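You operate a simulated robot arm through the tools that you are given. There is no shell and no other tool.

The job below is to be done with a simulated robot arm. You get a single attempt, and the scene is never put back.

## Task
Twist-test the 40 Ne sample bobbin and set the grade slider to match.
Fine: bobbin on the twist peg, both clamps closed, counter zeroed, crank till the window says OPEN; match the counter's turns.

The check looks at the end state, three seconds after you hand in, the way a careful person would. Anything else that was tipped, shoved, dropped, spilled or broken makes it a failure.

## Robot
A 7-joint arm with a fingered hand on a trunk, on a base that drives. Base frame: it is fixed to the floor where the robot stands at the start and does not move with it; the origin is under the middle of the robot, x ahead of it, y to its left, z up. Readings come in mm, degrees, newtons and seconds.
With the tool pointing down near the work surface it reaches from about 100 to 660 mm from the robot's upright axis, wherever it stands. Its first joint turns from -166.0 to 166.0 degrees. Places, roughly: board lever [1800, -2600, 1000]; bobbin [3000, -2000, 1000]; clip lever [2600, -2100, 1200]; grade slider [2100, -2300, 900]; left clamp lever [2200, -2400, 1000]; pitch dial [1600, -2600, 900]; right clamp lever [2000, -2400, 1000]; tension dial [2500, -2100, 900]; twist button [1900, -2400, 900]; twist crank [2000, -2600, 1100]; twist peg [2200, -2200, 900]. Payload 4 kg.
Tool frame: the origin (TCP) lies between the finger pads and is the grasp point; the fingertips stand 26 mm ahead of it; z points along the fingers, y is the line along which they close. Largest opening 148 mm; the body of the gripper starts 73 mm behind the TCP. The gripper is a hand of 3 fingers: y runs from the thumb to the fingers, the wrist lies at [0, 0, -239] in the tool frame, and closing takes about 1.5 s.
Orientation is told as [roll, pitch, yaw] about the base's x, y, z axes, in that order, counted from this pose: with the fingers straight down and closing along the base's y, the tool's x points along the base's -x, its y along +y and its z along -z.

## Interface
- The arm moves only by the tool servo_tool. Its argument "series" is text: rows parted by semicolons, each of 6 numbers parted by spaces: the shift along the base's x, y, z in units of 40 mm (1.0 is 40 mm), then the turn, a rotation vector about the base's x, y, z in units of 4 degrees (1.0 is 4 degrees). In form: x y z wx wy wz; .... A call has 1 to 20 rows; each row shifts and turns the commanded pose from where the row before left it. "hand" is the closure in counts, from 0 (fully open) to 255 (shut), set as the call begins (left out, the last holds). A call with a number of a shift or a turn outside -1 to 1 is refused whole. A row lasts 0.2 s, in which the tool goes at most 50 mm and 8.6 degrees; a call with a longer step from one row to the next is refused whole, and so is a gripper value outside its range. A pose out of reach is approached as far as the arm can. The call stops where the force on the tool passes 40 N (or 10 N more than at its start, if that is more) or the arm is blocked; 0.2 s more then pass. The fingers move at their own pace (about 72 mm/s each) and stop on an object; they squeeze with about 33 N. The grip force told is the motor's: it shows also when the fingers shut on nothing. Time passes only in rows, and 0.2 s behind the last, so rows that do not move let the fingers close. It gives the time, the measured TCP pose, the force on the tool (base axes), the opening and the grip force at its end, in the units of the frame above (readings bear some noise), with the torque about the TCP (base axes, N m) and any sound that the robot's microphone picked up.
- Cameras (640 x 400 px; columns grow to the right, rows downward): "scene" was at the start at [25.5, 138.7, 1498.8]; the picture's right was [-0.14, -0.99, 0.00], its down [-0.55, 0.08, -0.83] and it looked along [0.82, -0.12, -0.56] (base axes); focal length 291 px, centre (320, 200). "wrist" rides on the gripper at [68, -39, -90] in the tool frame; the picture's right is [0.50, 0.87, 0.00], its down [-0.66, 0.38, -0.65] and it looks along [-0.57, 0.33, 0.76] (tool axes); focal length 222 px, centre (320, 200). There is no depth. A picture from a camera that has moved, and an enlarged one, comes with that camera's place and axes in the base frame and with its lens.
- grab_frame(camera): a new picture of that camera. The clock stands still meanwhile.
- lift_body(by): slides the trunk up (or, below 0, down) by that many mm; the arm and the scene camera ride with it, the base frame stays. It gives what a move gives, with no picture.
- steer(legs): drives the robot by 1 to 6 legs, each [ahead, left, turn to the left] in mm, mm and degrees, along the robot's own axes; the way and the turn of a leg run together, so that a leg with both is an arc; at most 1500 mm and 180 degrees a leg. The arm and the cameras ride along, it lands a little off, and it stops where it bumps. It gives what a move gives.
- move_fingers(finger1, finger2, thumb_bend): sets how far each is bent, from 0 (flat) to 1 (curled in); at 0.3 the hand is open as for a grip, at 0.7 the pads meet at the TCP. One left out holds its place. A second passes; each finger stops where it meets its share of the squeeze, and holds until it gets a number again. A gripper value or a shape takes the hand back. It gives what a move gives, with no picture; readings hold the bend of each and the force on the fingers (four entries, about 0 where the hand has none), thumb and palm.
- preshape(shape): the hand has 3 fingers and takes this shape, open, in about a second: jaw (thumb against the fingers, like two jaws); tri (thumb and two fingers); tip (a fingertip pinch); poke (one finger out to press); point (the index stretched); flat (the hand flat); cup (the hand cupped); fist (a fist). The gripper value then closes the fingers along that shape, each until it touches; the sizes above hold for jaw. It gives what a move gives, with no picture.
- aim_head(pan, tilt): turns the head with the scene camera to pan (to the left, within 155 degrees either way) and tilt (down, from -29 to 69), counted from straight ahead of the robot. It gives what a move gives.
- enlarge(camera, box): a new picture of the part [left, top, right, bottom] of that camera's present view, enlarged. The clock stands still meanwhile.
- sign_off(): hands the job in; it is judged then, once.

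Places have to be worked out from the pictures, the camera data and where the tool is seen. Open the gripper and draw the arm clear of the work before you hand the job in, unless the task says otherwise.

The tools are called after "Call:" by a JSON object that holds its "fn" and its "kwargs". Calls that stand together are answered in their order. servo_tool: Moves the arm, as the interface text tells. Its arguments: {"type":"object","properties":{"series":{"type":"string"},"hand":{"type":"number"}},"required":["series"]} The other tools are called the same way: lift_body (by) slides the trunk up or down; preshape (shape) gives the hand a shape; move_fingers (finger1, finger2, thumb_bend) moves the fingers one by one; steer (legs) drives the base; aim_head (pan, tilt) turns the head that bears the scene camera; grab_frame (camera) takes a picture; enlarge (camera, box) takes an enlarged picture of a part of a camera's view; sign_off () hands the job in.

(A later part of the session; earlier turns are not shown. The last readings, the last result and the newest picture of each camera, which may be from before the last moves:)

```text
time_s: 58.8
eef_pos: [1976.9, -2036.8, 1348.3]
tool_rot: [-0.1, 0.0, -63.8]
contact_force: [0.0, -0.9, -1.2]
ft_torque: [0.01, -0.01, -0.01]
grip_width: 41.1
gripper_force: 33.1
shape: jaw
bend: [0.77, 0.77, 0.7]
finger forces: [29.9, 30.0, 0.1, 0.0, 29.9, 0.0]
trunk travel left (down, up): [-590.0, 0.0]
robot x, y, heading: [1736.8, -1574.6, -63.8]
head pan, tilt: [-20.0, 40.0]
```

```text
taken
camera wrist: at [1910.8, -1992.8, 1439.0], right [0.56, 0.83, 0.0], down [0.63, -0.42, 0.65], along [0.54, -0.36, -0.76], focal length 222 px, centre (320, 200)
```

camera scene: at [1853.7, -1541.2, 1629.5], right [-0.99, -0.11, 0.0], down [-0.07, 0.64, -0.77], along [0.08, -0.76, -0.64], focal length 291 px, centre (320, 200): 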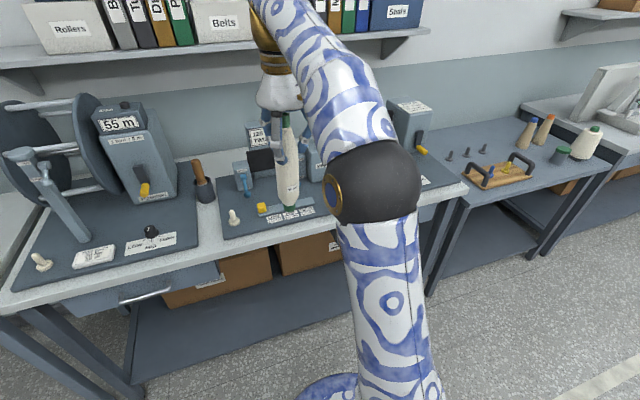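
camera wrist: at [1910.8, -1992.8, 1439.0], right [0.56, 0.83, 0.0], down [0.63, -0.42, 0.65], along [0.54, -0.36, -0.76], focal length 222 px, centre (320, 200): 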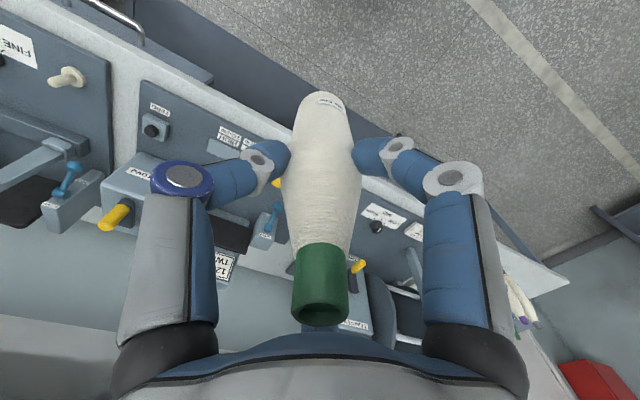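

Twist tester in view with the peg near [2223,-2219]. I'll strafe right 280 so the tester is left of the arm, then look closely.

Call:
{"fn": "steer", "kwargs": {"legs": [[100, -280, 0]]}}

Call:
{"fn": "aim_head", "kwargs": {"pan": 18, "tilt": 40}}

Call:
{"fn": "grab_frame", "kwargs": {"camera": "scene"}}

Call:
{"fn": "enlarge", "kwargs": {"camera": "scene", "box": [240, 120, 440, 245]}}

```text
time_s: 60.9
eef_pos: [1768.8, -2252.2, 1347.5]
tool_rot: [0.0, 0.0, -63.9]
contact_force: [0.4, 0.2, -1.3]
ft_torque: [0.01, 0.01, 0.01]
grip_width: 41.4
gripper_force: 33.4
shape: jaw
bend: [0.77, 0.77, 0.7]
finger forces: [29.8, 30.0, 0.0, 0.0, 29.8, 0.0]
trunk travel left (down, up): [-590.0, 0.0]
robot x, y, heading: [1528.5, -1789.5, -63.8]
head pan, tilt: [-20.0, 40.0]
```

```text
time_s: 61.9
eef_pos: [1768.4, -2251.3, 1349.0]
tool_rot: [0.1, 0.0, -64.0]
contact_force: [-0.2, -0.2, -1.6]
ft_torque: [0.02, -0.01, 0.03]
grip_width: 41.0
gripper_force: 33.1
shape: jaw
bend: [0.77, 0.77, 0.7]
finger forces: [30.0, 30.0, 0.0, 0.0, 29.8, 0.0]
trunk travel left (down, up): [-590.0, 0.0]
robot x, y, heading: [1532.1, -1794.5, -64.1]
head pan, tilt: [18.0, 40.0]
```

```text
taken
camera scene: at [1696.9, -1732.0, 1629.5], right [-0.72, -0.69, 0.0], down [-0.45, 0.46, -0.77], along [0.53, -0.55, -0.64], focal length 291 px, centre (320, 200)
```

scene: 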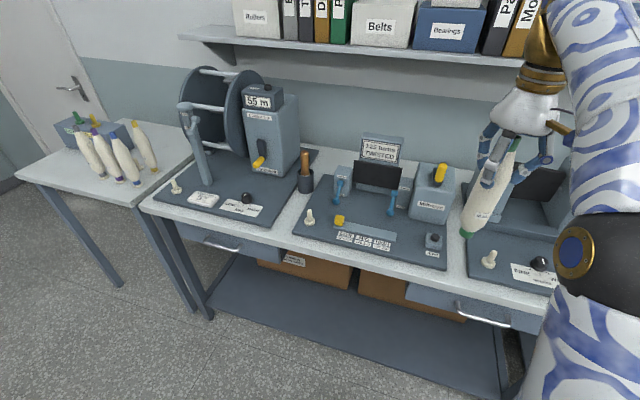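

```text
3.20 times, centred on (340, 182) of scene
camera zoom: at [1696.9, -1732.0, 1629.5], right [-0.72, -0.69, 0.0], down [-0.45, 0.46, -0.77], along [0.53, -0.55, -0.64], focal length 931 px, centre (256, 256)
```

zoom: 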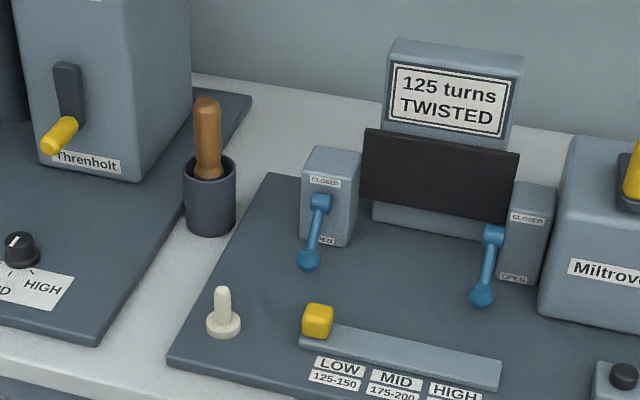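

I'll enlarge the slider labels, the button and the crank.

Call:
{"fn": "enlarge", "kwargs": {"camera": "scene", "box": [320, 215, 400, 265]}}

Call:
{"fn": "enlarge", "kwargs": {"camera": "scene", "box": [380, 140, 480, 202]}}

Call:
{"fn": "enlarge", "kwargs": {"camera": "scene", "box": [390, 200, 470, 270]}}

Call:
{"fn": "enlarge", "kwargs": {"camera": "scene", "box": [325, 155, 405, 217]}}

```text
8.00 times, centred on (360, 240) of scene
camera zoom: at [1696.9, -1732.0, 1629.5], right [-0.72, -0.69, 0.0], down [-0.45, 0.46, -0.77], along [0.53, -0.55, -0.64], focal length 2328 px, centre (0, -120)
```

zoom: 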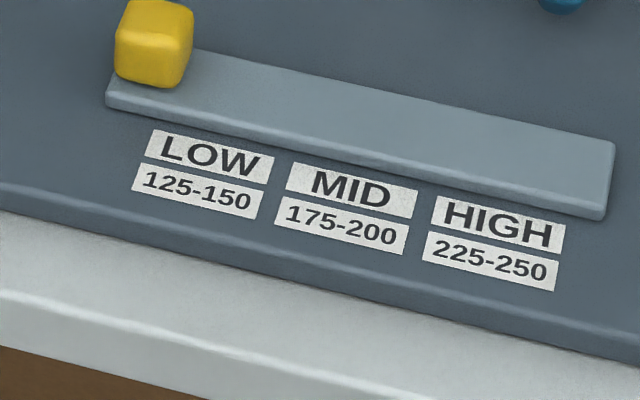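

```text
6.40 times, centred on (430, 171) of scene
camera zoom: at [1696.9, -1732.0, 1629.5], right [-0.72, -0.69, 0.0], down [-0.45, 0.46, -0.77], along [0.53, -0.55, -0.64], focal length 1862 px, centre (-384, 386)
```

zoom: 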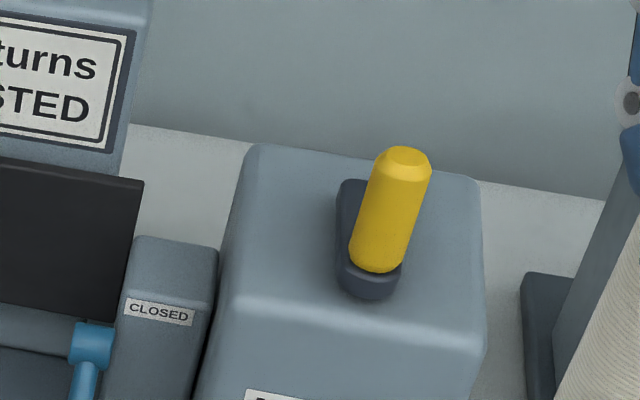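

```text
5.71 times, centred on (430, 235) of scene
camera zoom: at [1696.9, -1732.0, 1629.5], right [-0.72, -0.69, 0.0], down [-0.45, 0.46, -0.77], along [0.53, -0.55, -0.64], focal length 1663 px, centre (-309, 0)
```

zoom: 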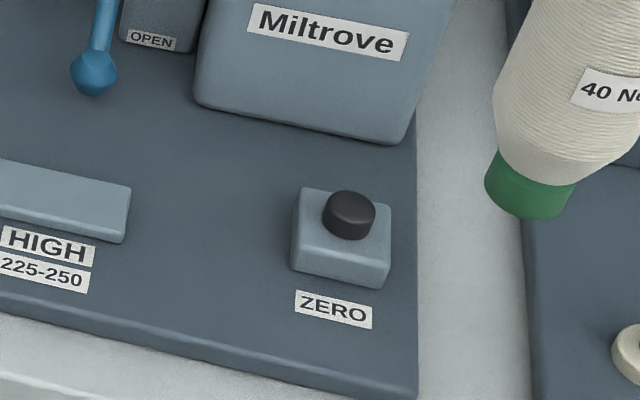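

```text
6.45 times, centred on (365, 186) of scene
camera zoom: at [1696.9, -1732.0, 1629.5], right [-0.72, -0.69, 0.0], down [-0.45, 0.46, -0.77], along [0.53, -0.55, -0.64], focal length 1877 px, centre (30, 290)
```

zoom: 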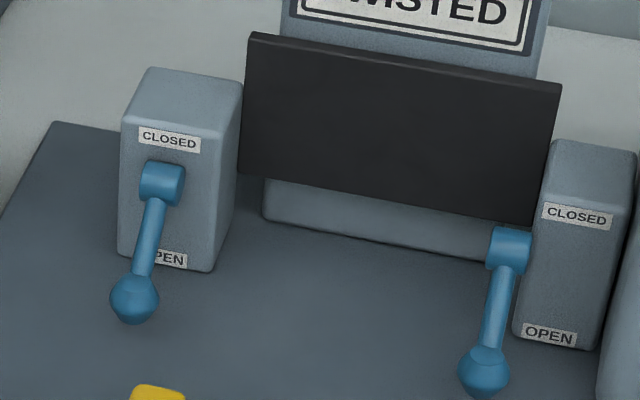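

I have rough locations: peg [2223,-2219], slider knob [2132,-2276], zero button [1867,-2423], crank [1939,-2517], lever balls [2173,-2305] and [2011,-2384]. The bench normal is near -60°, so I turn +4° and move to about 430–450 mm from the front items.

Call:
{"fn": "steer", "kwargs": {"legs": [[0, 0, 4], [220, 170, 0]]}}

Call:
{"fn": "aim_head", "kwargs": {"pan": 25, "tilt": 45}}

Call:
{"fn": "grab_frame", "kwargs": {"camera": "scene"}}

Call:
{"fn": "grab_frame", "kwargs": {"camera": "wrist"}}

Call:
{"fn": "aim_head", "kwargs": {"pan": 10, "tilt": 69}}

Call:
{"fn": "grab_frame", "kwargs": {"camera": "scene"}}

```text
time_s: 64.3
eef_pos: [2062.8, -2342.1, 1349.2]
tool_rot: [0.0, 0.1, -59.7]
contact_force: [-0.4, 0.9, -1.7]
ft_torque: [0.0, 0.03, 0.01]
grip_width: 40.7
gripper_force: 33.2
shape: jaw
bend: [0.77, 0.77, 0.7]
finger forces: [29.8, 30.0, 0.0, 0.1, 29.8, 0.0]
trunk travel left (down, up): [-590.0, 0.0]
robot x, y, heading: [1792.6, -1897.4, -60.0]
head pan, tilt: [18.0, 40.0]
```

```text
time_s: 65.0
eef_pos: [2061.7, -2342.1, 1348.6]
tool_rot: [0.0, 0.0, -59.8]
contact_force: [-0.4, 0.0, 0.1]
ft_torque: [0.01, 0.01, -0.02]
grip_width: 40.9
gripper_force: 33.0
shape: jaw
bend: [0.77, 0.77, 0.7]
finger forces: [29.7, 30.0, 0.0, 0.1, 29.7, 0.0]
trunk travel left (down, up): [-590.0, 0.0]
robot x, y, heading: [1790.3, -1897.4, -59.9]
head pan, tilt: [25.0, 45.0]
```

```text
taken
camera scene: at [1956.5, -1817.2, 1622.3], right [-0.57, -0.82, 0.0], down [-0.58, 0.4, -0.71], along [0.58, -0.4, -0.71], focal length 291 px, centre (320, 200)
```

scene: 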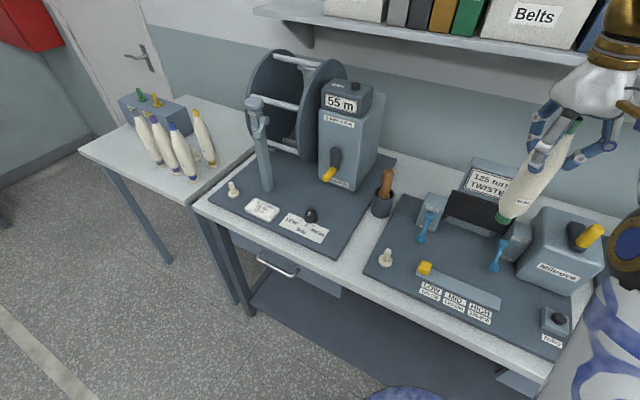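

```text
taken
camera wrist: at [1993.7, -2301.0, 1439.0], right [0.5, 0.87, 0.0], down [0.66, -0.38, 0.65], along [0.57, -0.32, -0.76], focal length 222 px, centre (320, 200)
```

wrist: 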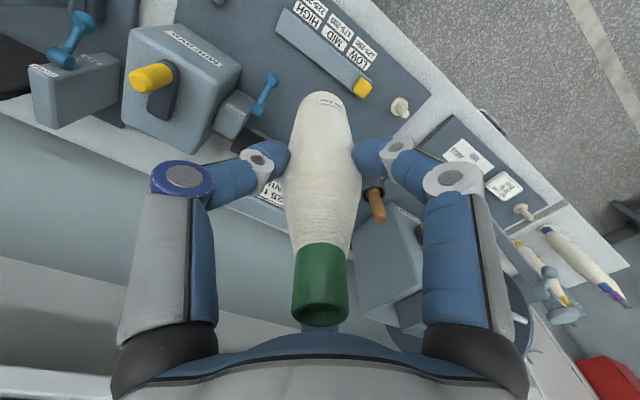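

```text
time_s: 65.9
eef_pos: [2062.5, -2340.5, 1349.4]
tool_rot: [-0.1, 0.0, -59.9]
contact_force: [0.2, -0.1, -1.1]
ft_torque: [0.0, 0.0, 0.03]
grip_width: 41.1
gripper_force: 32.3
shape: jaw
bend: [0.77, 0.77, 0.7]
finger forces: [29.8, 30.0, 0.1, 0.1, 29.8, 0.0]
trunk travel left (down, up): [-590.0, 0.0]
robot x, y, heading: [1794.1, -1901.6, -59.8]
head pan, tilt: [10.0, 68.8]
```

```text
taken
camera scene: at [1925.8, -1813.5, 1593.4], right [-0.76, -0.65, 0.0], down [-0.6, 0.71, -0.36], along [0.23, -0.28, -0.93], focal length 291 px, centre (320, 200)
```

scene: 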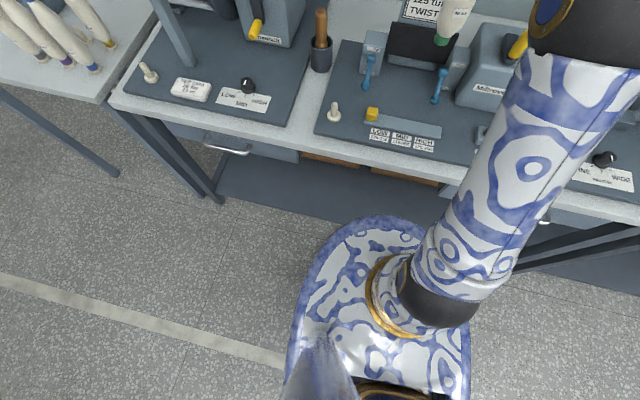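

Robot stands at [1792,-1899]. I triangulate the twist peg base at about [2222,-2229,925]; I'll move the bobbin over it at height, then lower to leave the foot ~40 mm above the peg tip.

Call:
{"fn": "servo_tool", "kwargs": {"series": "0.8 0.56 0 0 0 0; 0.8 0.56 0 0 0 0; 0.8 0.56 0 0 0 0; 0.8 0.56 0 0 0 0; 0.8 0.56 0 0 0 0; 0 0 0 0 0 0; 0 0 -0.8 0 0 0; 0 0 -0.8 0 0 0; 0 0 -0.8 0 0 0; 0 0 -0.8 0 0 0; 0 0 0 0 0 0"}}

Call:
{"fn": "grab_frame", "kwargs": {"camera": "wrist"}}

Call:
{"fn": "aim_head", "kwargs": {"pan": 25, "tilt": 45}}

Call:
{"fn": "grab_frame", "kwargs": {"camera": "scene"}}

```text
time_s: 68.3
eef_pos: [2219.8, -2227.1, 1219.0]
tool_rot: [-0.1, 0.0, -59.8]
contact_force: [-0.8, 0.4, -1.1]
ft_torque: [-0.01, 0.01, 0.0]
grip_width: 40.9
gripper_force: 33.0
shape: jaw
bend: [0.77, 0.77, 0.7]
finger forces: [29.7, 30.1, 0.1, 0.1, 29.8, 0.0]
trunk travel left (down, up): [-590.0, 0.0]
robot x, y, heading: [1792.4, -1899.4, -60.0]
head pan, tilt: [10.0, 68.8]
```

```text
taken
camera wrist: at [2151.6, -2187.9, 1309.2], right [0.5, 0.87, 0.0], down [0.66, -0.38, 0.65], along [0.57, -0.32, -0.76], focal length 222 px, centre (320, 200)
```

wrist: 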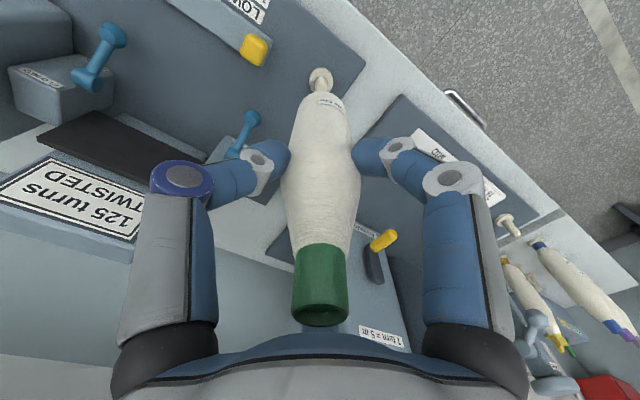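

```text
time_s: 69.2
eef_pos: [2220.5, -2226.7, 1220.4]
tool_rot: [-0.1, 0.0, -59.8]
contact_force: [0.0, 0.4, -1.2]
ft_torque: [-0.03, 0.0, -0.01]
grip_width: 41.1
gripper_force: 33.0
shape: jaw
bend: [0.77, 0.77, 0.7]
finger forces: [29.7, 30.0, 0.0, 0.0, 29.8, 0.1]
trunk travel left (down, up): [-590.0, 0.0]
robot x, y, heading: [1793.9, -1896.9, -59.6]
head pan, tilt: [25.0, 45.0]
```

```text
taken
camera scene: at [1956.5, -1817.1, 1622.2], right [-0.57, -0.82, 0.0], down [-0.58, 0.4, -0.71], along [0.58, -0.4, -0.71], focal length 291 px, centre (320, 200)
```

scene: 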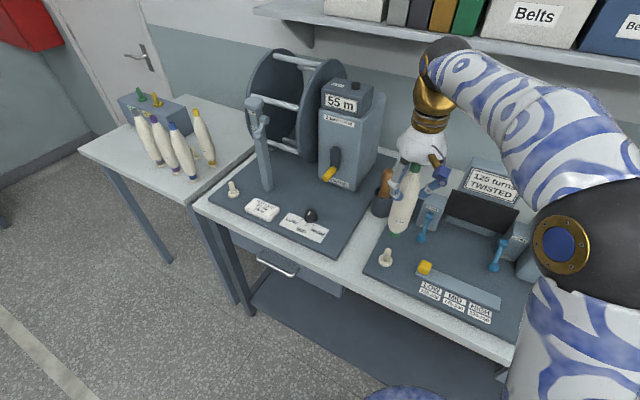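

The wrist view shows the peg right beyond the bobbin's foot, similar to the rack reference view. I'll lower 34 mm to match the reference height and compare.

Call:
{"fn": "servo_tool", "kwargs": {"series": "0 0 -0.43 0 0 0; 0 0 -0.43 0 0 0; 0 0 0 0 0 0"}}

Call:
{"fn": "grab_frame", "kwargs": {"camera": "wrist"}}

Call:
{"fn": "enlarge", "kwargs": {"camera": "wrist", "box": [270, 50, 370, 112]}}

Call:
{"fn": "enlarge", "kwargs": {"camera": "scene", "box": [345, 180, 445, 280]}}

```text
time_s: 70.0
eef_pos: [2220.8, -2227.9, 1184.4]
tool_rot: [0.1, 0.0, -59.8]
contact_force: [-0.2, 0.2, -1.2]
ft_torque: [0.01, 0.02, 0.01]
grip_width: 41.0
gripper_force: 33.1
shape: jaw
bend: [0.77, 0.77, 0.7]
finger forces: [29.8, 30.0, 0.1, 0.1, 29.9, 0.1]
trunk travel left (down, up): [-590.0, 0.0]
robot x, y, heading: [1793.5, -1899.6, -59.9]
head pan, tilt: [25.0, 45.0]
```

```text
taken
camera wrist: at [2151.7, -2189.1, 1275.4], right [0.5, 0.87, 0.0], down [0.66, -0.38, 0.65], along [0.57, -0.32, -0.76], focal length 222 px, centre (320, 200)
```

wrist: 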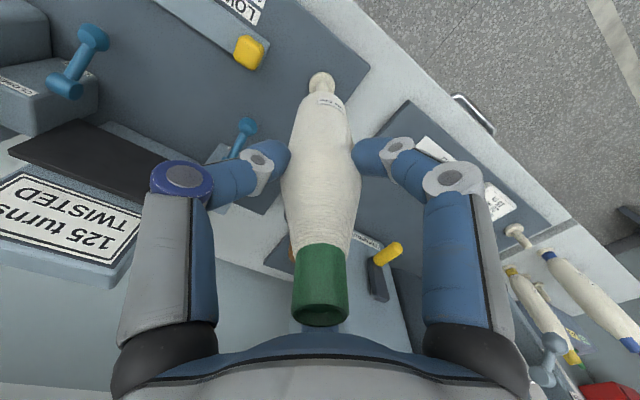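

```text
6.40 times, centred on (320, 81) of wrist
camera zoom: at [2151.7, -2189.1, 1275.4], right [0.5, 0.87, 0.0], down [0.66, -0.38, 0.65], along [0.57, -0.32, -0.76], focal length 1422 px, centre (320, 962)
```

zoom: 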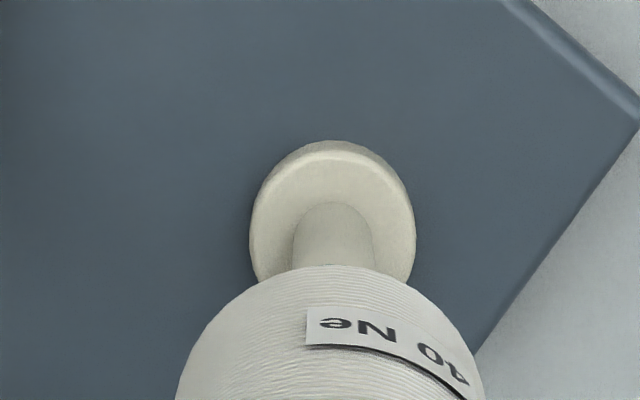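

```text
4.00 times, centred on (395, 230) of scene
camera zoom: at [1956.5, -1817.1, 1622.2], right [-0.57, -0.82, 0.0], down [-0.58, 0.4, -0.71], along [0.58, -0.4, -0.71], focal length 1164 px, centre (20, 80)
```

zoom: 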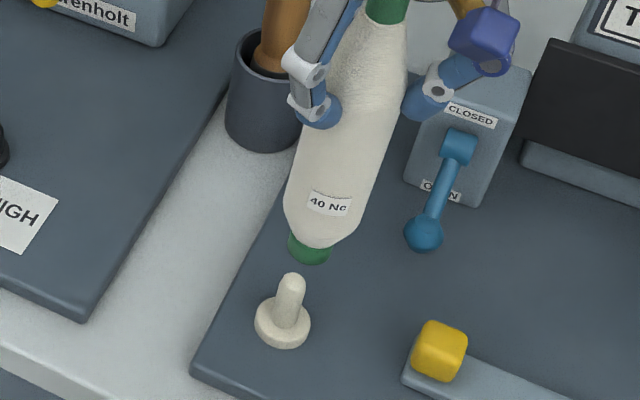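

I need a finer comparison, so I'll enlarge both views around the bobbin foot and peg.

Call:
{"fn": "enlarge", "kwargs": {"camera": "scene", "box": [395, 225, 445, 275]}}

Call:
{"fn": "enlarge", "kwargs": {"camera": "scene", "box": [370, 176, 442, 268]}}

Call:
{"fn": "enlarge", "kwargs": {"camera": "wrist", "box": [260, 60, 380, 340]}}

```text
8.00 times, centred on (420, 250) of scene
camera zoom: at [1956.5, -1817.1, 1622.2], right [-0.57, -0.82, 0.0], down [-0.58, 0.4, -0.71], along [0.58, -0.4, -0.71], focal length 2328 px, centre (-480, -200)
```

zoom: 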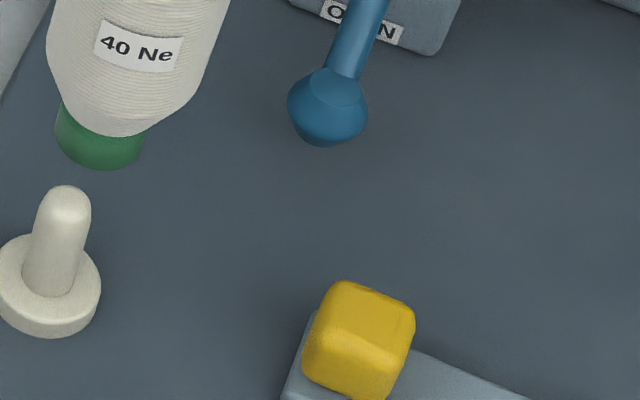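

```text
4.35 times, centred on (406, 222) of scene
camera zoom: at [1956.5, -1817.1, 1622.2], right [-0.57, -0.82, 0.0], down [-0.58, 0.4, -0.71], along [0.58, -0.4, -0.71], focal length 1265 px, centre (-54, 104)
```

zoom: 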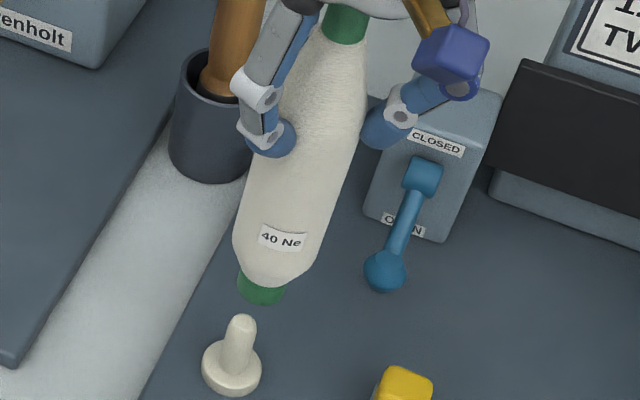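

```text
1.43 times, centred on (320, 200) of wrist
camera zoom: at [2151.7, -2189.1, 1275.4], right [0.5, 0.87, 0.0], down [0.66, -0.38, 0.65], along [0.57, -0.32, -0.76], focal length 317 px, centre (320, 200)
```

zoom: 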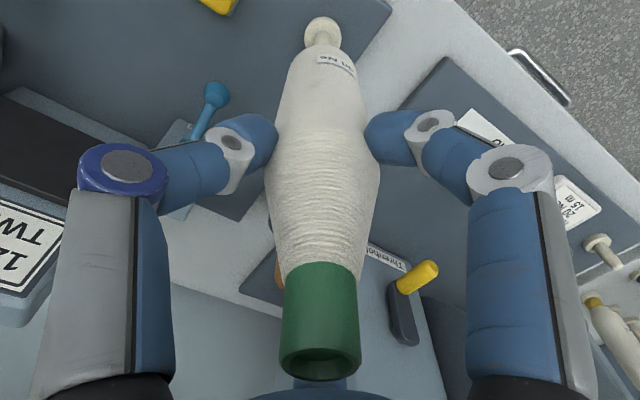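

Both cameras say the peg axis is about 3 mm toward (+x,+y) of the bobbin. I'll correct by (2.2,2.2) mm and lower 25 mm to leave the foot just above the peg tip.

Call:
{"fn": "servo_tool", "kwargs": {"series": "0.055 0.055 -0.3 0 0 0; 0 0 -0.3 0 0 0; 0 0 0 0 0 0"}}

Call:
{"fn": "enlarge", "kwargs": {"camera": "scene", "box": [365, 225, 445, 275]}}

Call:
{"fn": "enlarge", "kwargs": {"camera": "wrist", "box": [280, 60, 360, 110]}}

```text
time_s: 70.8
eef_pos: [2223.6, -2225.6, 1161.6]
tool_rot: [0.0, 0.0, -59.8]
contact_force: [-0.1, -0.2, -1.8]
ft_torque: [0.02, 0.0, 0.02]
grip_width: 40.7
gripper_force: 33.1
shape: jaw
bend: [0.77, 0.77, 0.7]
finger forces: [29.8, 30.1, 0.1, 0.1, 29.8, 0.1]
trunk travel left (down, up): [-590.0, 0.0]
robot x, y, heading: [1792.5, -1899.4, -59.9]
head pan, tilt: [25.0, 45.0]
```

```text
8.00 times, centred on (405, 250) of scene
camera zoom: at [1956.5, -1817.1, 1622.2], right [-0.57, -0.82, 0.0], down [-0.58, 0.4, -0.71], along [0.58, -0.4, -0.71], focal length 2328 px, centre (-360, -200)
```

zoom: 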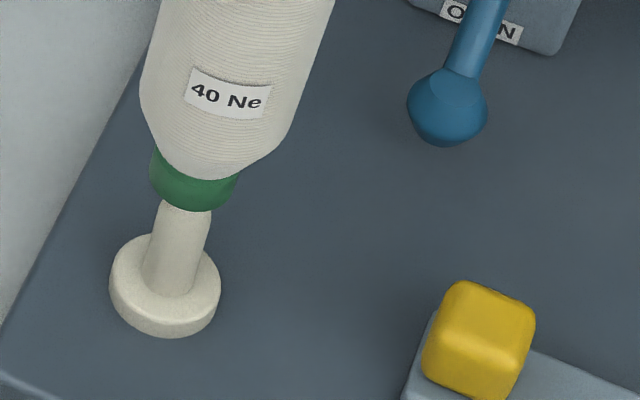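

```text
8.00 times, centred on (320, 85) of wrist
camera zoom: at [2155.0, -2185.9, 1251.9], right [0.5, 0.87, 0.0], down [0.66, -0.38, 0.65], along [0.57, -0.32, -0.76], focal length 1777 px, centre (320, 1120)
```

zoom: 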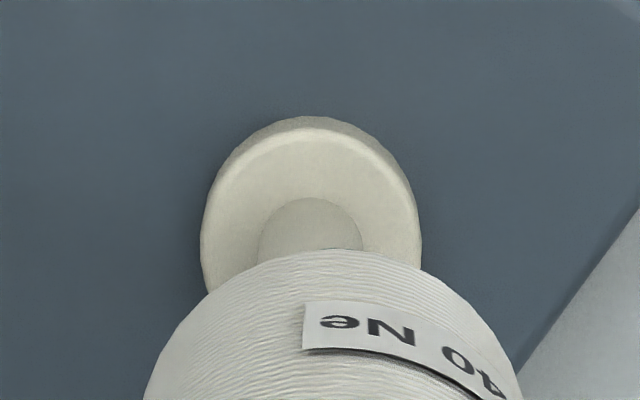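

After the correction, the peg is ~1–2 mm back the other way; hole clearance looks to be about ±3 mm. I'll shift (-0.9,-1.3) and lower 20 mm gently onto the peg.

Call:
{"fn": "servo_tool", "kwargs": {"series": "-0.023 -0.033 0 0 0 0; 0 0 -0.1 0 0 0; 0 0 -0.1 0 0 0; 0 0 -0.1 0 0 0; 0 0 -0.1 0 0 0; 0 0 -0.1 0 0 0; 0 0 0 0 0 0"}}

Call:
{"fn": "enlarge", "kwargs": {"camera": "scene", "box": [365, 225, 445, 275]}}

Call:
{"fn": "enlarge", "kwargs": {"camera": "wrist", "box": [280, 60, 360, 110]}}

```text
time_s: 72.3
eef_pos: [2223.8, -2226.7, 1142.8]
tool_rot: [0.0, -0.1, -59.7]
contact_force: [-0.8, -0.2, -0.9]
ft_torque: [0.0, 0.01, 0.0]
grip_width: 40.6
gripper_force: 32.8
shape: jaw
bend: [0.77, 0.77, 0.7]
finger forces: [29.7, 30.1, 0.1, 0.0, 29.8, 0.0]
trunk travel left (down, up): [-590.0, 0.0]
robot x, y, heading: [1792.0, -1899.7, -59.8]
head pan, tilt: [25.0, 45.0]
```

```text
8.00 times, centred on (405, 250) of scene
camera zoom: at [1956.5, -1817.1, 1622.2], right [-0.57, -0.82, 0.0], down [-0.58, 0.4, -0.71], along [0.58, -0.4, -0.71], focal length 2328 px, centre (-360, -200)
```

zoom: 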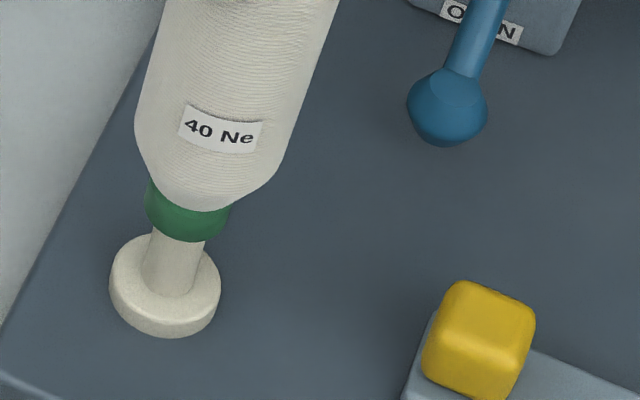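

```text
8.00 times, centred on (320, 85) of wrist
camera zoom: at [2155.4, -2188.1, 1232.3], right [0.5, 0.87, 0.0], down [0.66, -0.38, 0.65], along [0.57, -0.32, -0.76], focal length 1777 px, centre (320, 1120)
```

zoom: 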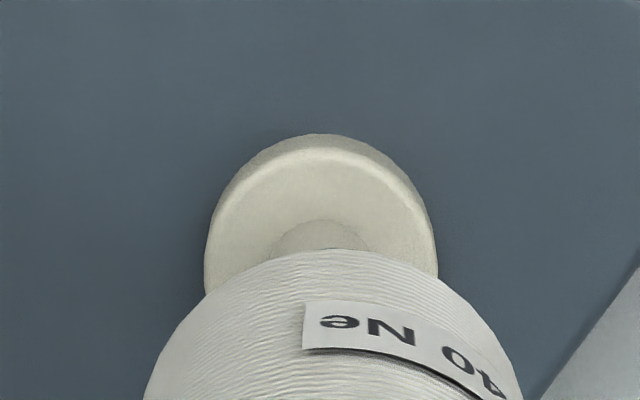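

Still no contact force; the bobbin is ~1.3 mm off in one direction. Shift slightly and lower another 20 mm.

Call:
{"fn": "servo_tool", "kwargs": {"series": "-0.017 -0.026 0 0 0 0; 0 0 -0.1 0 0 0; 0 0 -0.1 0 0 0; 0 0 -0.1 0 0 0; 0 0 -0.1 0 0 0; 0 0 -0.1 0 0 0; 0 0 0 0 0 0"}}

Call:
{"fn": "enlarge", "kwargs": {"camera": "scene", "box": [365, 225, 445, 275]}}

Call:
{"fn": "enlarge", "kwargs": {"camera": "wrist", "box": [280, 60, 360, 110]}}

```text
time_s: 74.0
eef_pos: [2223.3, -2229.0, 1124.2]
tool_rot: [-0.1, -0.1, -59.8]
contact_force: [-0.3, -0.1, -1.4]
ft_torque: [-0.07, -0.11, 0.0]
grip_width: 40.7
gripper_force: 33.3
shape: jaw
bend: [0.77, 0.77, 0.7]
finger forces: [29.6, 30.6, 0.0, 0.0, 29.8, 0.0]
trunk travel left (down, up): [-590.0, 0.0]
robot x, y, heading: [1791.5, -1901.5, -59.8]
head pan, tilt: [25.0, 45.0]
```

```text
8.00 times, centred on (405, 250) of scene
camera zoom: at [1956.6, -1817.2, 1622.2], right [-0.57, -0.82, 0.0], down [-0.58, 0.4, -0.71], along [0.58, -0.4, -0.71], focal length 2328 px, centre (-360, -200)
```

zoom: 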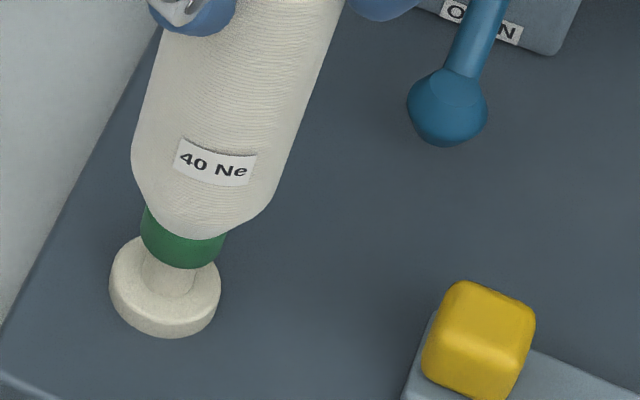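

```text
8.00 times, centred on (320, 85) of wrist
camera zoom: at [2154.5, -2189.2, 1214.4], right [0.5, 0.87, 0.0], down [0.66, -0.38, 0.65], along [0.57, -0.32, -0.76], focal length 1777 px, centre (320, 1120)
```

zoom: 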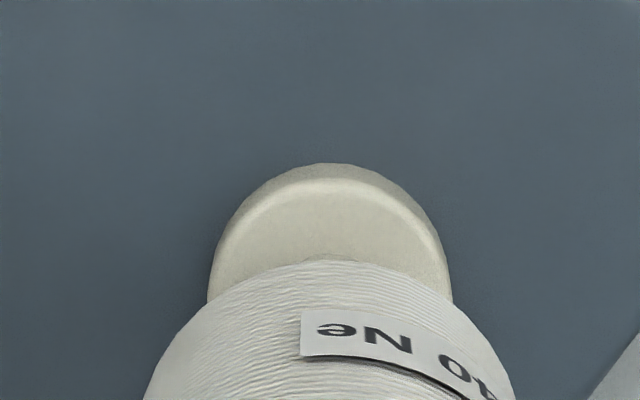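

The foot slides over the peg with almost no side force. Continue lowering in small steps until the seat is felt.

Call:
{"fn": "servo_tool", "kwargs": {"series": "0 0 -0.08 0 0 0; 0 0 -0.08 0 0 0; 0 0 -0.08 0 0 0; 0 0 -0.08 0 0 0; 0 0 0 0 0 0"}}

Call:
{"fn": "enlarge", "kwargs": {"camera": "scene", "box": [365, 225, 445, 275]}}

```text
time_s: 75.2
eef_pos: [2222.2, -2228.4, 1109.7]
tool_rot: [-0.1, 0.0, -59.9]
contact_force: [0.6, 1.1, -0.9]
ft_torque: [-0.09, -0.08, -0.01]
grip_width: 40.8
gripper_force: 33.1
shape: jaw
bend: [0.77, 0.77, 0.7]
finger forces: [29.6, 30.9, 0.0, 0.0, 29.8, 0.0]
trunk travel left (down, up): [-590.0, 0.0]
robot x, y, heading: [1792.0, -1901.0, -59.8]
head pan, tilt: [25.0, 45.0]
```

```text
8.00 times, centred on (405, 250) of scene
camera zoom: at [1956.6, -1817.2, 1622.2], right [-0.57, -0.82, 0.0], down [-0.58, 0.4, -0.71], along [0.58, -0.4, -0.71], focal length 2328 px, centre (-360, -200)
```

zoom: 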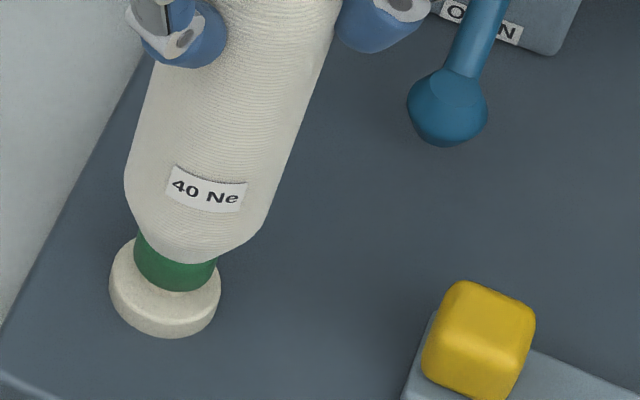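

Nearly seated; a few more mm in tiny steps.

Call:
{"fn": "servo_tool", "kwargs": {"series": "0 0 -0.05 0 0 0; 0 0 -0.05 0 0 0; 0 0 0 0 0 0"}}

Call:
{"fn": "enlarge", "kwargs": {"camera": "scene", "box": [365, 225, 445, 275]}}

```text
time_s: 76.0
eef_pos: [2223.6, -2227.7, 1105.9]
tool_rot: [0.0, 0.1, -59.8]
contact_force: [1.3, -0.6, -0.8]
ft_torque: [-0.14, -0.13, -0.04]
grip_width: 40.8
gripper_force: 32.9
shape: jaw
bend: [0.77, 0.77, 0.7]
finger forces: [29.5, 31.2, 0.0, 0.0, 29.9, 0.0]
trunk travel left (down, up): [-590.0, 0.0]
robot x, y, heading: [1792.3, -1896.4, -59.9]
head pan, tilt: [25.0, 45.0]
```

```text
8.00 times, centred on (405, 250) of scene
camera zoom: at [1956.6, -1817.2, 1622.2], right [-0.57, -0.82, 0.0], down [-0.58, 0.4, -0.71], along [0.58, -0.4, -0.71], focal length 2328 px, centre (-360, -200)
```

zoom: 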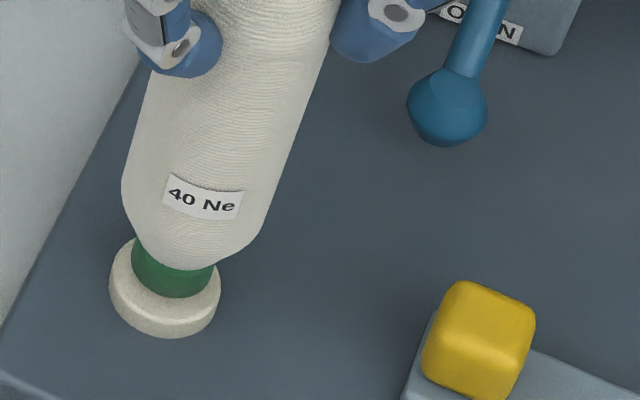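

Call:
{"fn": "servo_tool", "kwargs": {"series": "0 0 -0.05 0 0 0; 0 0 -0.05 0 0 0; 0 0 0 0 0 0"}}

Call:
{"fn": "enlarge", "kwargs": {"camera": "scene", "box": [365, 225, 445, 275]}}

```text
time_s: 76.8
eef_pos: [2223.2, -2228.2, 1101.4]
tool_rot: [0.0, 0.0, -59.8]
contact_force: [0.8, 0.1, -1.4]
ft_torque: [-0.11, -0.07, 0.0]
grip_width: 40.7
gripper_force: 33.0
shape: jaw
bend: [0.77, 0.77, 0.7]
finger forces: [29.5, 31.0, 0.0, 0.0, 30.0, 0.0]
trunk travel left (down, up): [-590.0, 0.0]
robot x, y, heading: [1794.0, -1901.2, -59.6]
head pan, tilt: [25.0, 45.0]
```

```text
8.00 times, centred on (405, 250) of scene
camera zoom: at [1956.6, -1817.2, 1622.2], right [-0.57, -0.82, 0.0], down [-0.58, 0.4, -0.71], along [0.58, -0.4, -0.71], focal length 2328 px, centre (-360, -200)
```

zoom: 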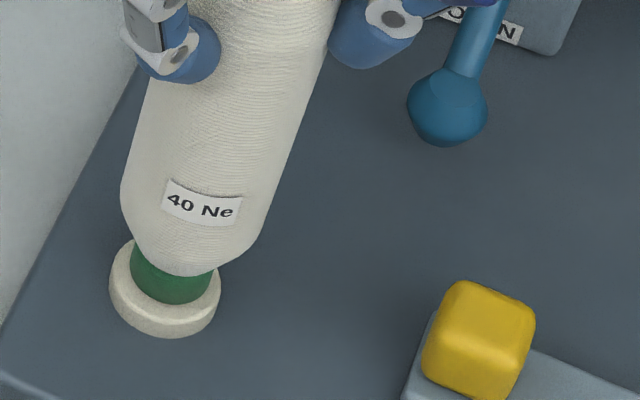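

Almost at the disc. Two more millimetre steps, watching the vertical force.

Call:
{"fn": "servo_tool", "kwargs": {"series": "0 0 -0.04 0 0 0; 0 0 -0.04 0 0 0; 0 0 0 0 0 0"}}

Call:
{"fn": "servo_tool", "kwargs": {"series": "0 0 -0.03 0 0 0; 0 0 -0.03 0 0 0; 0 0 0 0 0 0"}}

Call:
{"fn": "enlarge", "kwargs": {"camera": "scene", "box": [365, 225, 445, 275]}}

```text
time_s: 77.5
eef_pos: [2223.2, -2227.7, 1097.9]
tool_rot: [0.0, 0.0, -59.8]
contact_force: [1.0, -1.5, 3.7]
ft_torque: [-0.12, -0.16, -0.01]
grip_width: 41.0
gripper_force: 33.0
shape: jaw
bend: [0.77, 0.77, 0.7]
finger forces: [29.7, 32.1, 0.0, 0.1, 30.0, 0.1]
trunk travel left (down, up): [-590.0, 0.0]
robot x, y, heading: [1792.6, -1898.8, -59.9]
head pan, tilt: [25.0, 45.0]
```

```text
time_s: 78.3
eef_pos: [2222.5, -2228.3, 1097.0]
tool_rot: [0.2, -0.1, -59.8]
contact_force: [1.7, -2.8, 19.8]
ft_torque: [-0.13, -0.12, -0.01]
grip_width: 41.2
gripper_force: 33.5
shape: jaw
bend: [0.77, 0.77, 0.7]
finger forces: [32.0, 35.5, 0.0, 0.0, 32.9, 0.0]
trunk travel left (down, up): [-590.0, 0.0]
robot x, y, heading: [1793.7, -1893.7, -59.7]
head pan, tilt: [25.0, 45.0]
```

```text
8.00 times, centred on (405, 250) of scene
camera zoom: at [1955.2, -1816.2, 1622.5], right [-0.57, -0.82, 0.0], down [-0.58, 0.4, -0.71], along [0.58, -0.4, -0.71], focal length 2328 px, centre (-360, -200)
```

zoom: 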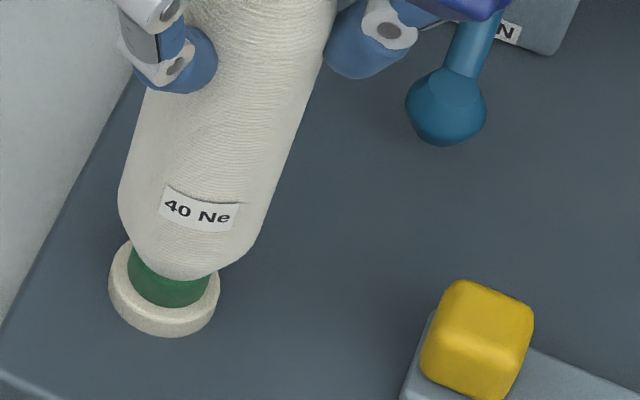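

Seated with ~20 N. I'll relieve 1.5 mm and open only partially (the same width as in the rack approach), then rise straight up.

Call:
{"fn": "servo_tool", "kwargs": {"series": "0 0 0.035 0 0 0; 0 0 0 0 0 0"}}

Call:
{"fn": "servo_tool", "kwargs": {"series": "0 0 0 0 0 0; 0 0 0 0 0 0; 0 0 0 0 0 0; 0 0 0 0 0 0; 0 0 0 0 0 0", "hand": 130}}

Call:
{"fn": "grab_frame", "kwargs": {"camera": "wrist"}}

```text
time_s: 79.0
eef_pos: [2222.1, -2227.7, 1096.7]
tool_rot: [0.0, 0.0, -59.9]
contact_force: [2.1, -1.7, 13.2]
ft_torque: [-0.14, -0.15, -0.02]
grip_width: 41.5
gripper_force: 33.5
shape: jaw
bend: [0.77, 0.77, 0.7]
finger forces: [31.8, 35.4, 0.0, 0.1, 32.1, 0.0]
trunk travel left (down, up): [-590.0, 0.0]
robot x, y, heading: [1792.6, -1900.1, -60.1]
head pan, tilt: [25.0, 45.0]
```

```text
time_s: 80.2
eef_pos: [2222.0, -2227.3, 1098.2]
tool_rot: [-0.1, 0.0, -59.8]
contact_force: [-0.1, 0.0, 0.4]
ft_torque: [0.01, -0.01, -0.01]
grip_width: 71.9
gripper_force: 0.1
shape: jaw
bend: [0.37, 0.37, 0.7]
finger forces: [0.0, 0.0, 0.0, 0.1, 0.1, 0.1]
trunk travel left (down, up): [-590.0, 0.0]
robot x, y, heading: [1791.4, -1899.5, -59.8]
head pan, tilt: [25.0, 45.0]
```

```text
taken
camera wrist: at [2154.3, -2189.2, 1187.4], right [0.5, 0.87, 0.0], down [0.66, -0.38, 0.65], along [0.57, -0.32, -0.76], focal length 222 px, centre (320, 200)
```

wrist: 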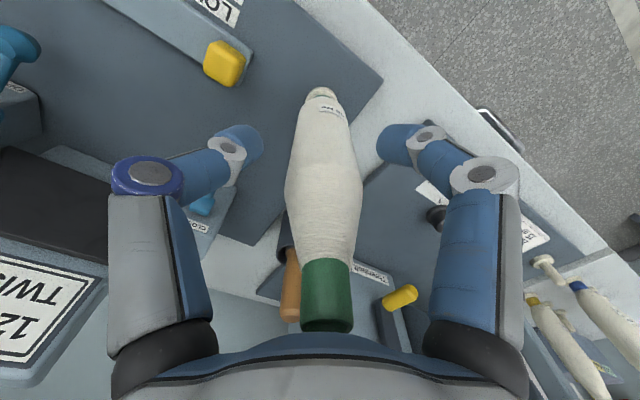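

Released cleanly, the bobbin stands on the peg. Now rise straight up 165 mm.

Call:
{"fn": "servo_tool", "kwargs": {"series": "0 0 0.4 0 0 0; 0 0 0.7 0 0 0; 0 0 1 0 0 0; 0 0 1 0 0 0; 0 0 1 0 0 0; 0 0 0 0 0 0"}}

Call:
{"fn": "grab_frame", "kwargs": {"camera": "scene"}}

Call:
{"fn": "enlarge", "kwargs": {"camera": "scene", "box": [350, 140, 590, 340]}}

Call:
{"fn": "grab_frame", "kwargs": {"camera": "wrist"}}

```text
time_s: 81.5
eef_pos: [2221.6, -2228.1, 1262.5]
tool_rot: [0.0, 0.1, -59.8]
contact_force: [0.0, 0.7, 1.2]
ft_torque: [0.0, -0.02, 0.06]
grip_width: 72.2
gripper_force: 0.1
shape: jaw
bend: [0.37, 0.37, 0.7]
finger forces: [0.0, 0.0, 0.0, 0.0, 0.1, 0.0]
trunk travel left (down, up): [-590.0, 0.0]
robot x, y, heading: [1791.0, -1898.2, -59.8]
head pan, tilt: [25.0, 45.0]
```

```text
taken
camera scene: at [1956.4, -1817.0, 1622.2], right [-0.57, -0.82, 0.0], down [-0.58, 0.4, -0.71], along [0.58, -0.4, -0.71], focal length 291 px, centre (320, 200)
```

scene: 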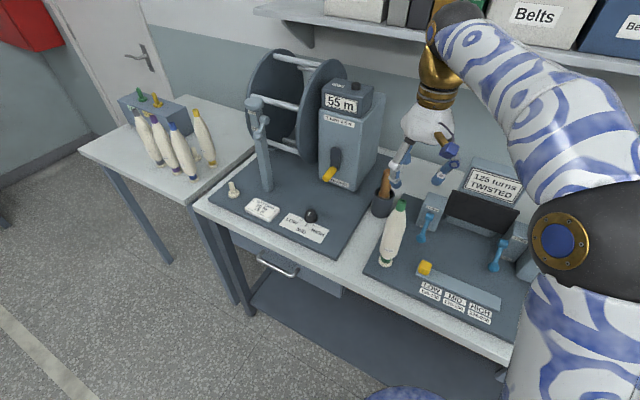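

```text
2.00 times, centred on (470, 240) of scene
camera zoom: at [1956.4, -1817.0, 1622.2], right [-0.57, -0.82, 0.0], down [-0.58, 0.4, -0.71], along [0.58, -0.4, -0.71], focal length 582 px, centre (20, 120)
```

zoom: 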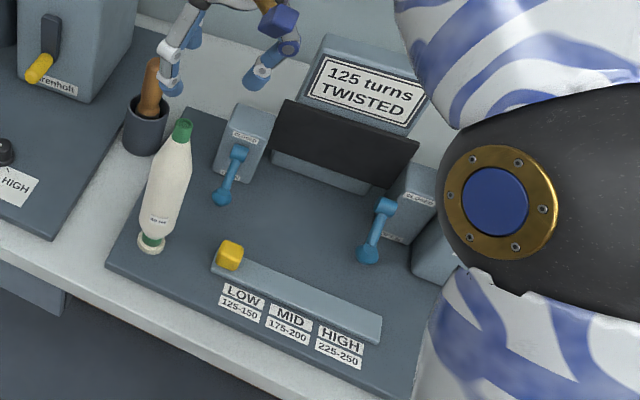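

```text
taken
camera wrist: at [2153.6, -2189.0, 1351.9], right [0.5, 0.87, 0.0], down [0.66, -0.38, 0.65], along [0.57, -0.32, -0.76], focal length 222 px, centre (320, 200)
```

wrist: 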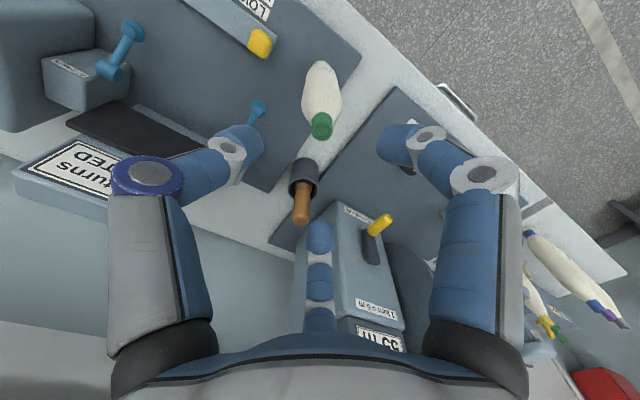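

The bobbin is on the twist peg. Levers hinge on a horizontal axis and hang ~45° down at OPEN, so I plan to grip each ball with the tripod and swing it up. I'll move over the middle of the tester, yaw +30° so the lever arm exits between two fingers, and take wrist views.

Call:
{"fn": "servo_tool", "kwargs": {"series": "-0.86 -0.2 0 0 0 0; -0.86 -0.2 0 0 0 0; -0.86 -0.2 0 0 0 0; -0.86 -0.2 0 0 0 0; -0.86 -0.2 0 0 0 0; 0 0 0 0 0 0"}}

Call:
{"fn": "grab_frame", "kwargs": {"camera": "wrist"}}

Call:
{"fn": "servo_tool", "kwargs": {"series": "0 0 0 0 0 0.94; 0 0 0 0 0 0.94; 0 0 0 0 0 0.94; 0 0 0 0 0 0.94; 0 0 0 0 0 0.94; 0 0 0 0 0 0.94; 0 0 0 0 0 0.94; 0 0 0 0 0 0.94; 0 0 0 0 0 0"}}

Call:
{"fn": "grab_frame", "kwargs": {"camera": "wrist"}}

Call:
{"fn": "aim_head", "kwargs": {"pan": 50, "tilt": 45}}

Call:
{"fn": "grab_frame", "kwargs": {"camera": "scene"}}

Call:
{"fn": "aim_head", "kwargs": {"pan": 0, "tilt": 45}}

Call:
{"fn": "grab_frame", "kwargs": {"camera": "scene"}}

```text
time_s: 83.0
eef_pos: [2049.7, -2267.5, 1261.6]
tool_rot: [0.0, 0.0, -59.7]
contact_force: [-0.5, 0.0, 0.0]
ft_torque: [0.01, 0.04, -0.03]
grip_width: 72.3
gripper_force: 0.1
shape: jaw
bend: [0.37, 0.37, 0.7]
finger forces: [0.0, 0.1, 0.0, 0.1, 0.0, 0.1]
trunk travel left (down, up): [-590.0, 0.0]
robot x, y, heading: [1787.6, -1895.7, -59.5]
head pan, tilt: [25.0, 45.0]
```

```text
taken
camera wrist: at [1980.9, -2228.5, 1350.1], right [0.5, 0.87, 0.0], down [0.66, -0.38, 0.65], along [0.57, -0.32, -0.76], focal length 222 px, centre (320, 200)
```

wrist: 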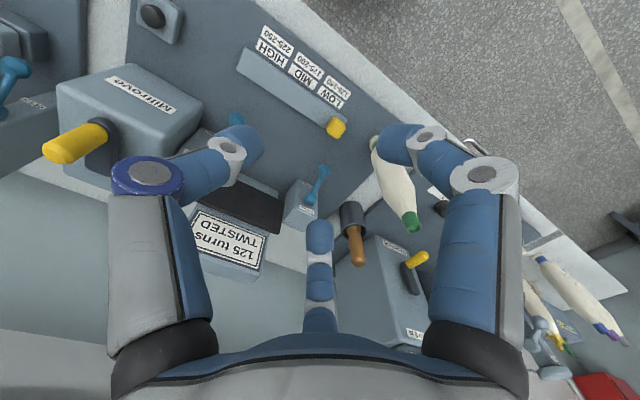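

```text
time_s: 85.0
eef_pos: [2051.7, -2267.1, 1261.3]
tool_rot: [0.0, 0.0, -29.7]
contact_force: [0.7, 0.8, -0.2]
ft_torque: [0.0, 0.01, -0.02]
grip_width: 72.1
gripper_force: 0.1
shape: jaw
bend: [0.37, 0.37, 0.7]
finger forces: [0.0, 0.0, 0.0, 0.0, 0.0, 0.1]
trunk travel left (down, up): [-590.0, 0.0]
robot x, y, heading: [1789.6, -1896.7, -59.7]
head pan, tilt: [25.0, 45.0]
```

```text
taken
camera wrist: at [1971.6, -2267.7, 1351.3], right [-0.01, 1.0, 0.0], down [0.76, 0.0, 0.65], along [0.65, 0.0, -0.76], focal length 222 px, centre (320, 200)
```

wrist: 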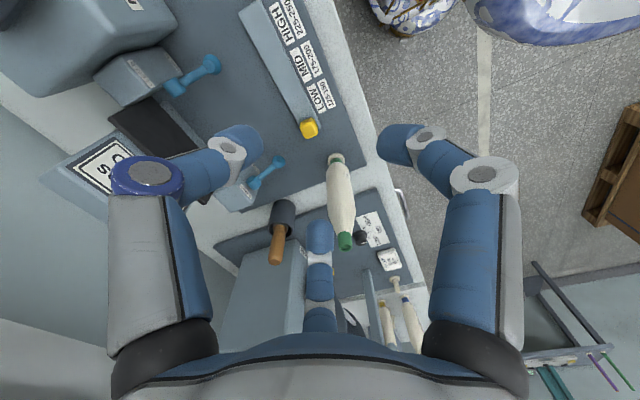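

```text
time_s: 85.8
eef_pos: [2049.6, -2266.8, 1261.3]
tool_rot: [0.1, 0.0, -29.8]
contact_force: [-0.1, 0.1, 0.1]
ft_torque: [0.02, 0.03, -0.03]
grip_width: 72.3
gripper_force: 0.0
shape: jaw
bend: [0.37, 0.37, 0.7]
finger forces: [0.0, 0.0, 0.1, 0.0, 0.0, 0.0]
trunk travel left (down, up): [-590.0, 0.0]
robot x, y, heading: [1790.2, -1897.2, -59.9]
head pan, tilt: [50.0, 45.0]
```

```text
taken
camera scene: at [1969.7, -1784.5, 1622.2], right [-0.17, -0.99, 0.0], down [-0.7, 0.12, -0.71], along [0.7, -0.12, -0.71], focal length 291 px, centre (320, 200)
```

scene: 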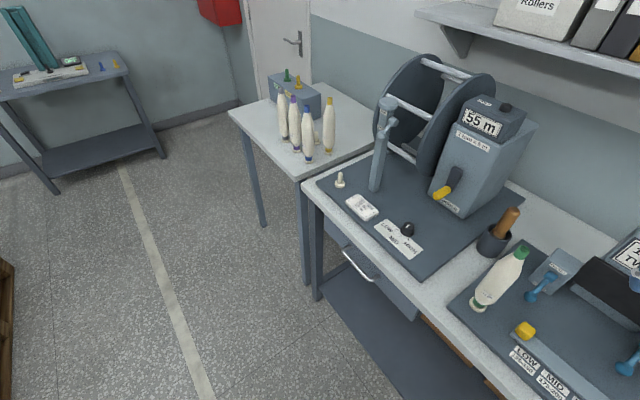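

```text
time_s: 87.0
eef_pos: [2050.7, -2267.2, 1260.8]
tool_rot: [0.1, -0.1, -29.8]
contact_force: [-0.3, 0.7, -0.8]
ft_torque: [0.0, -0.03, -0.02]
grip_width: 72.0
gripper_force: 0.1
shape: jaw
bend: [0.37, 0.37, 0.7]
finger forces: [0.0, 0.1, 0.0, 0.1, 0.0, 0.0]
trunk travel left (down, up): [-590.0, 0.0]
robot x, y, heading: [1794.8, -1899.1, -59.8]
head pan, tilt: [0.0, 45.0]
```

```text
taken
camera scene: at [1930.5, -1840.9, 1622.3], right [-0.86, -0.5, 0.0], down [-0.36, 0.61, -0.71], along [0.36, -0.61, -0.71], focal length 291 px, centre (320, 200)
```

scene: 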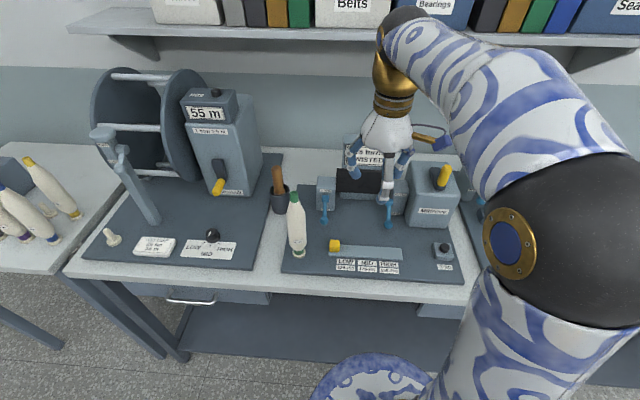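

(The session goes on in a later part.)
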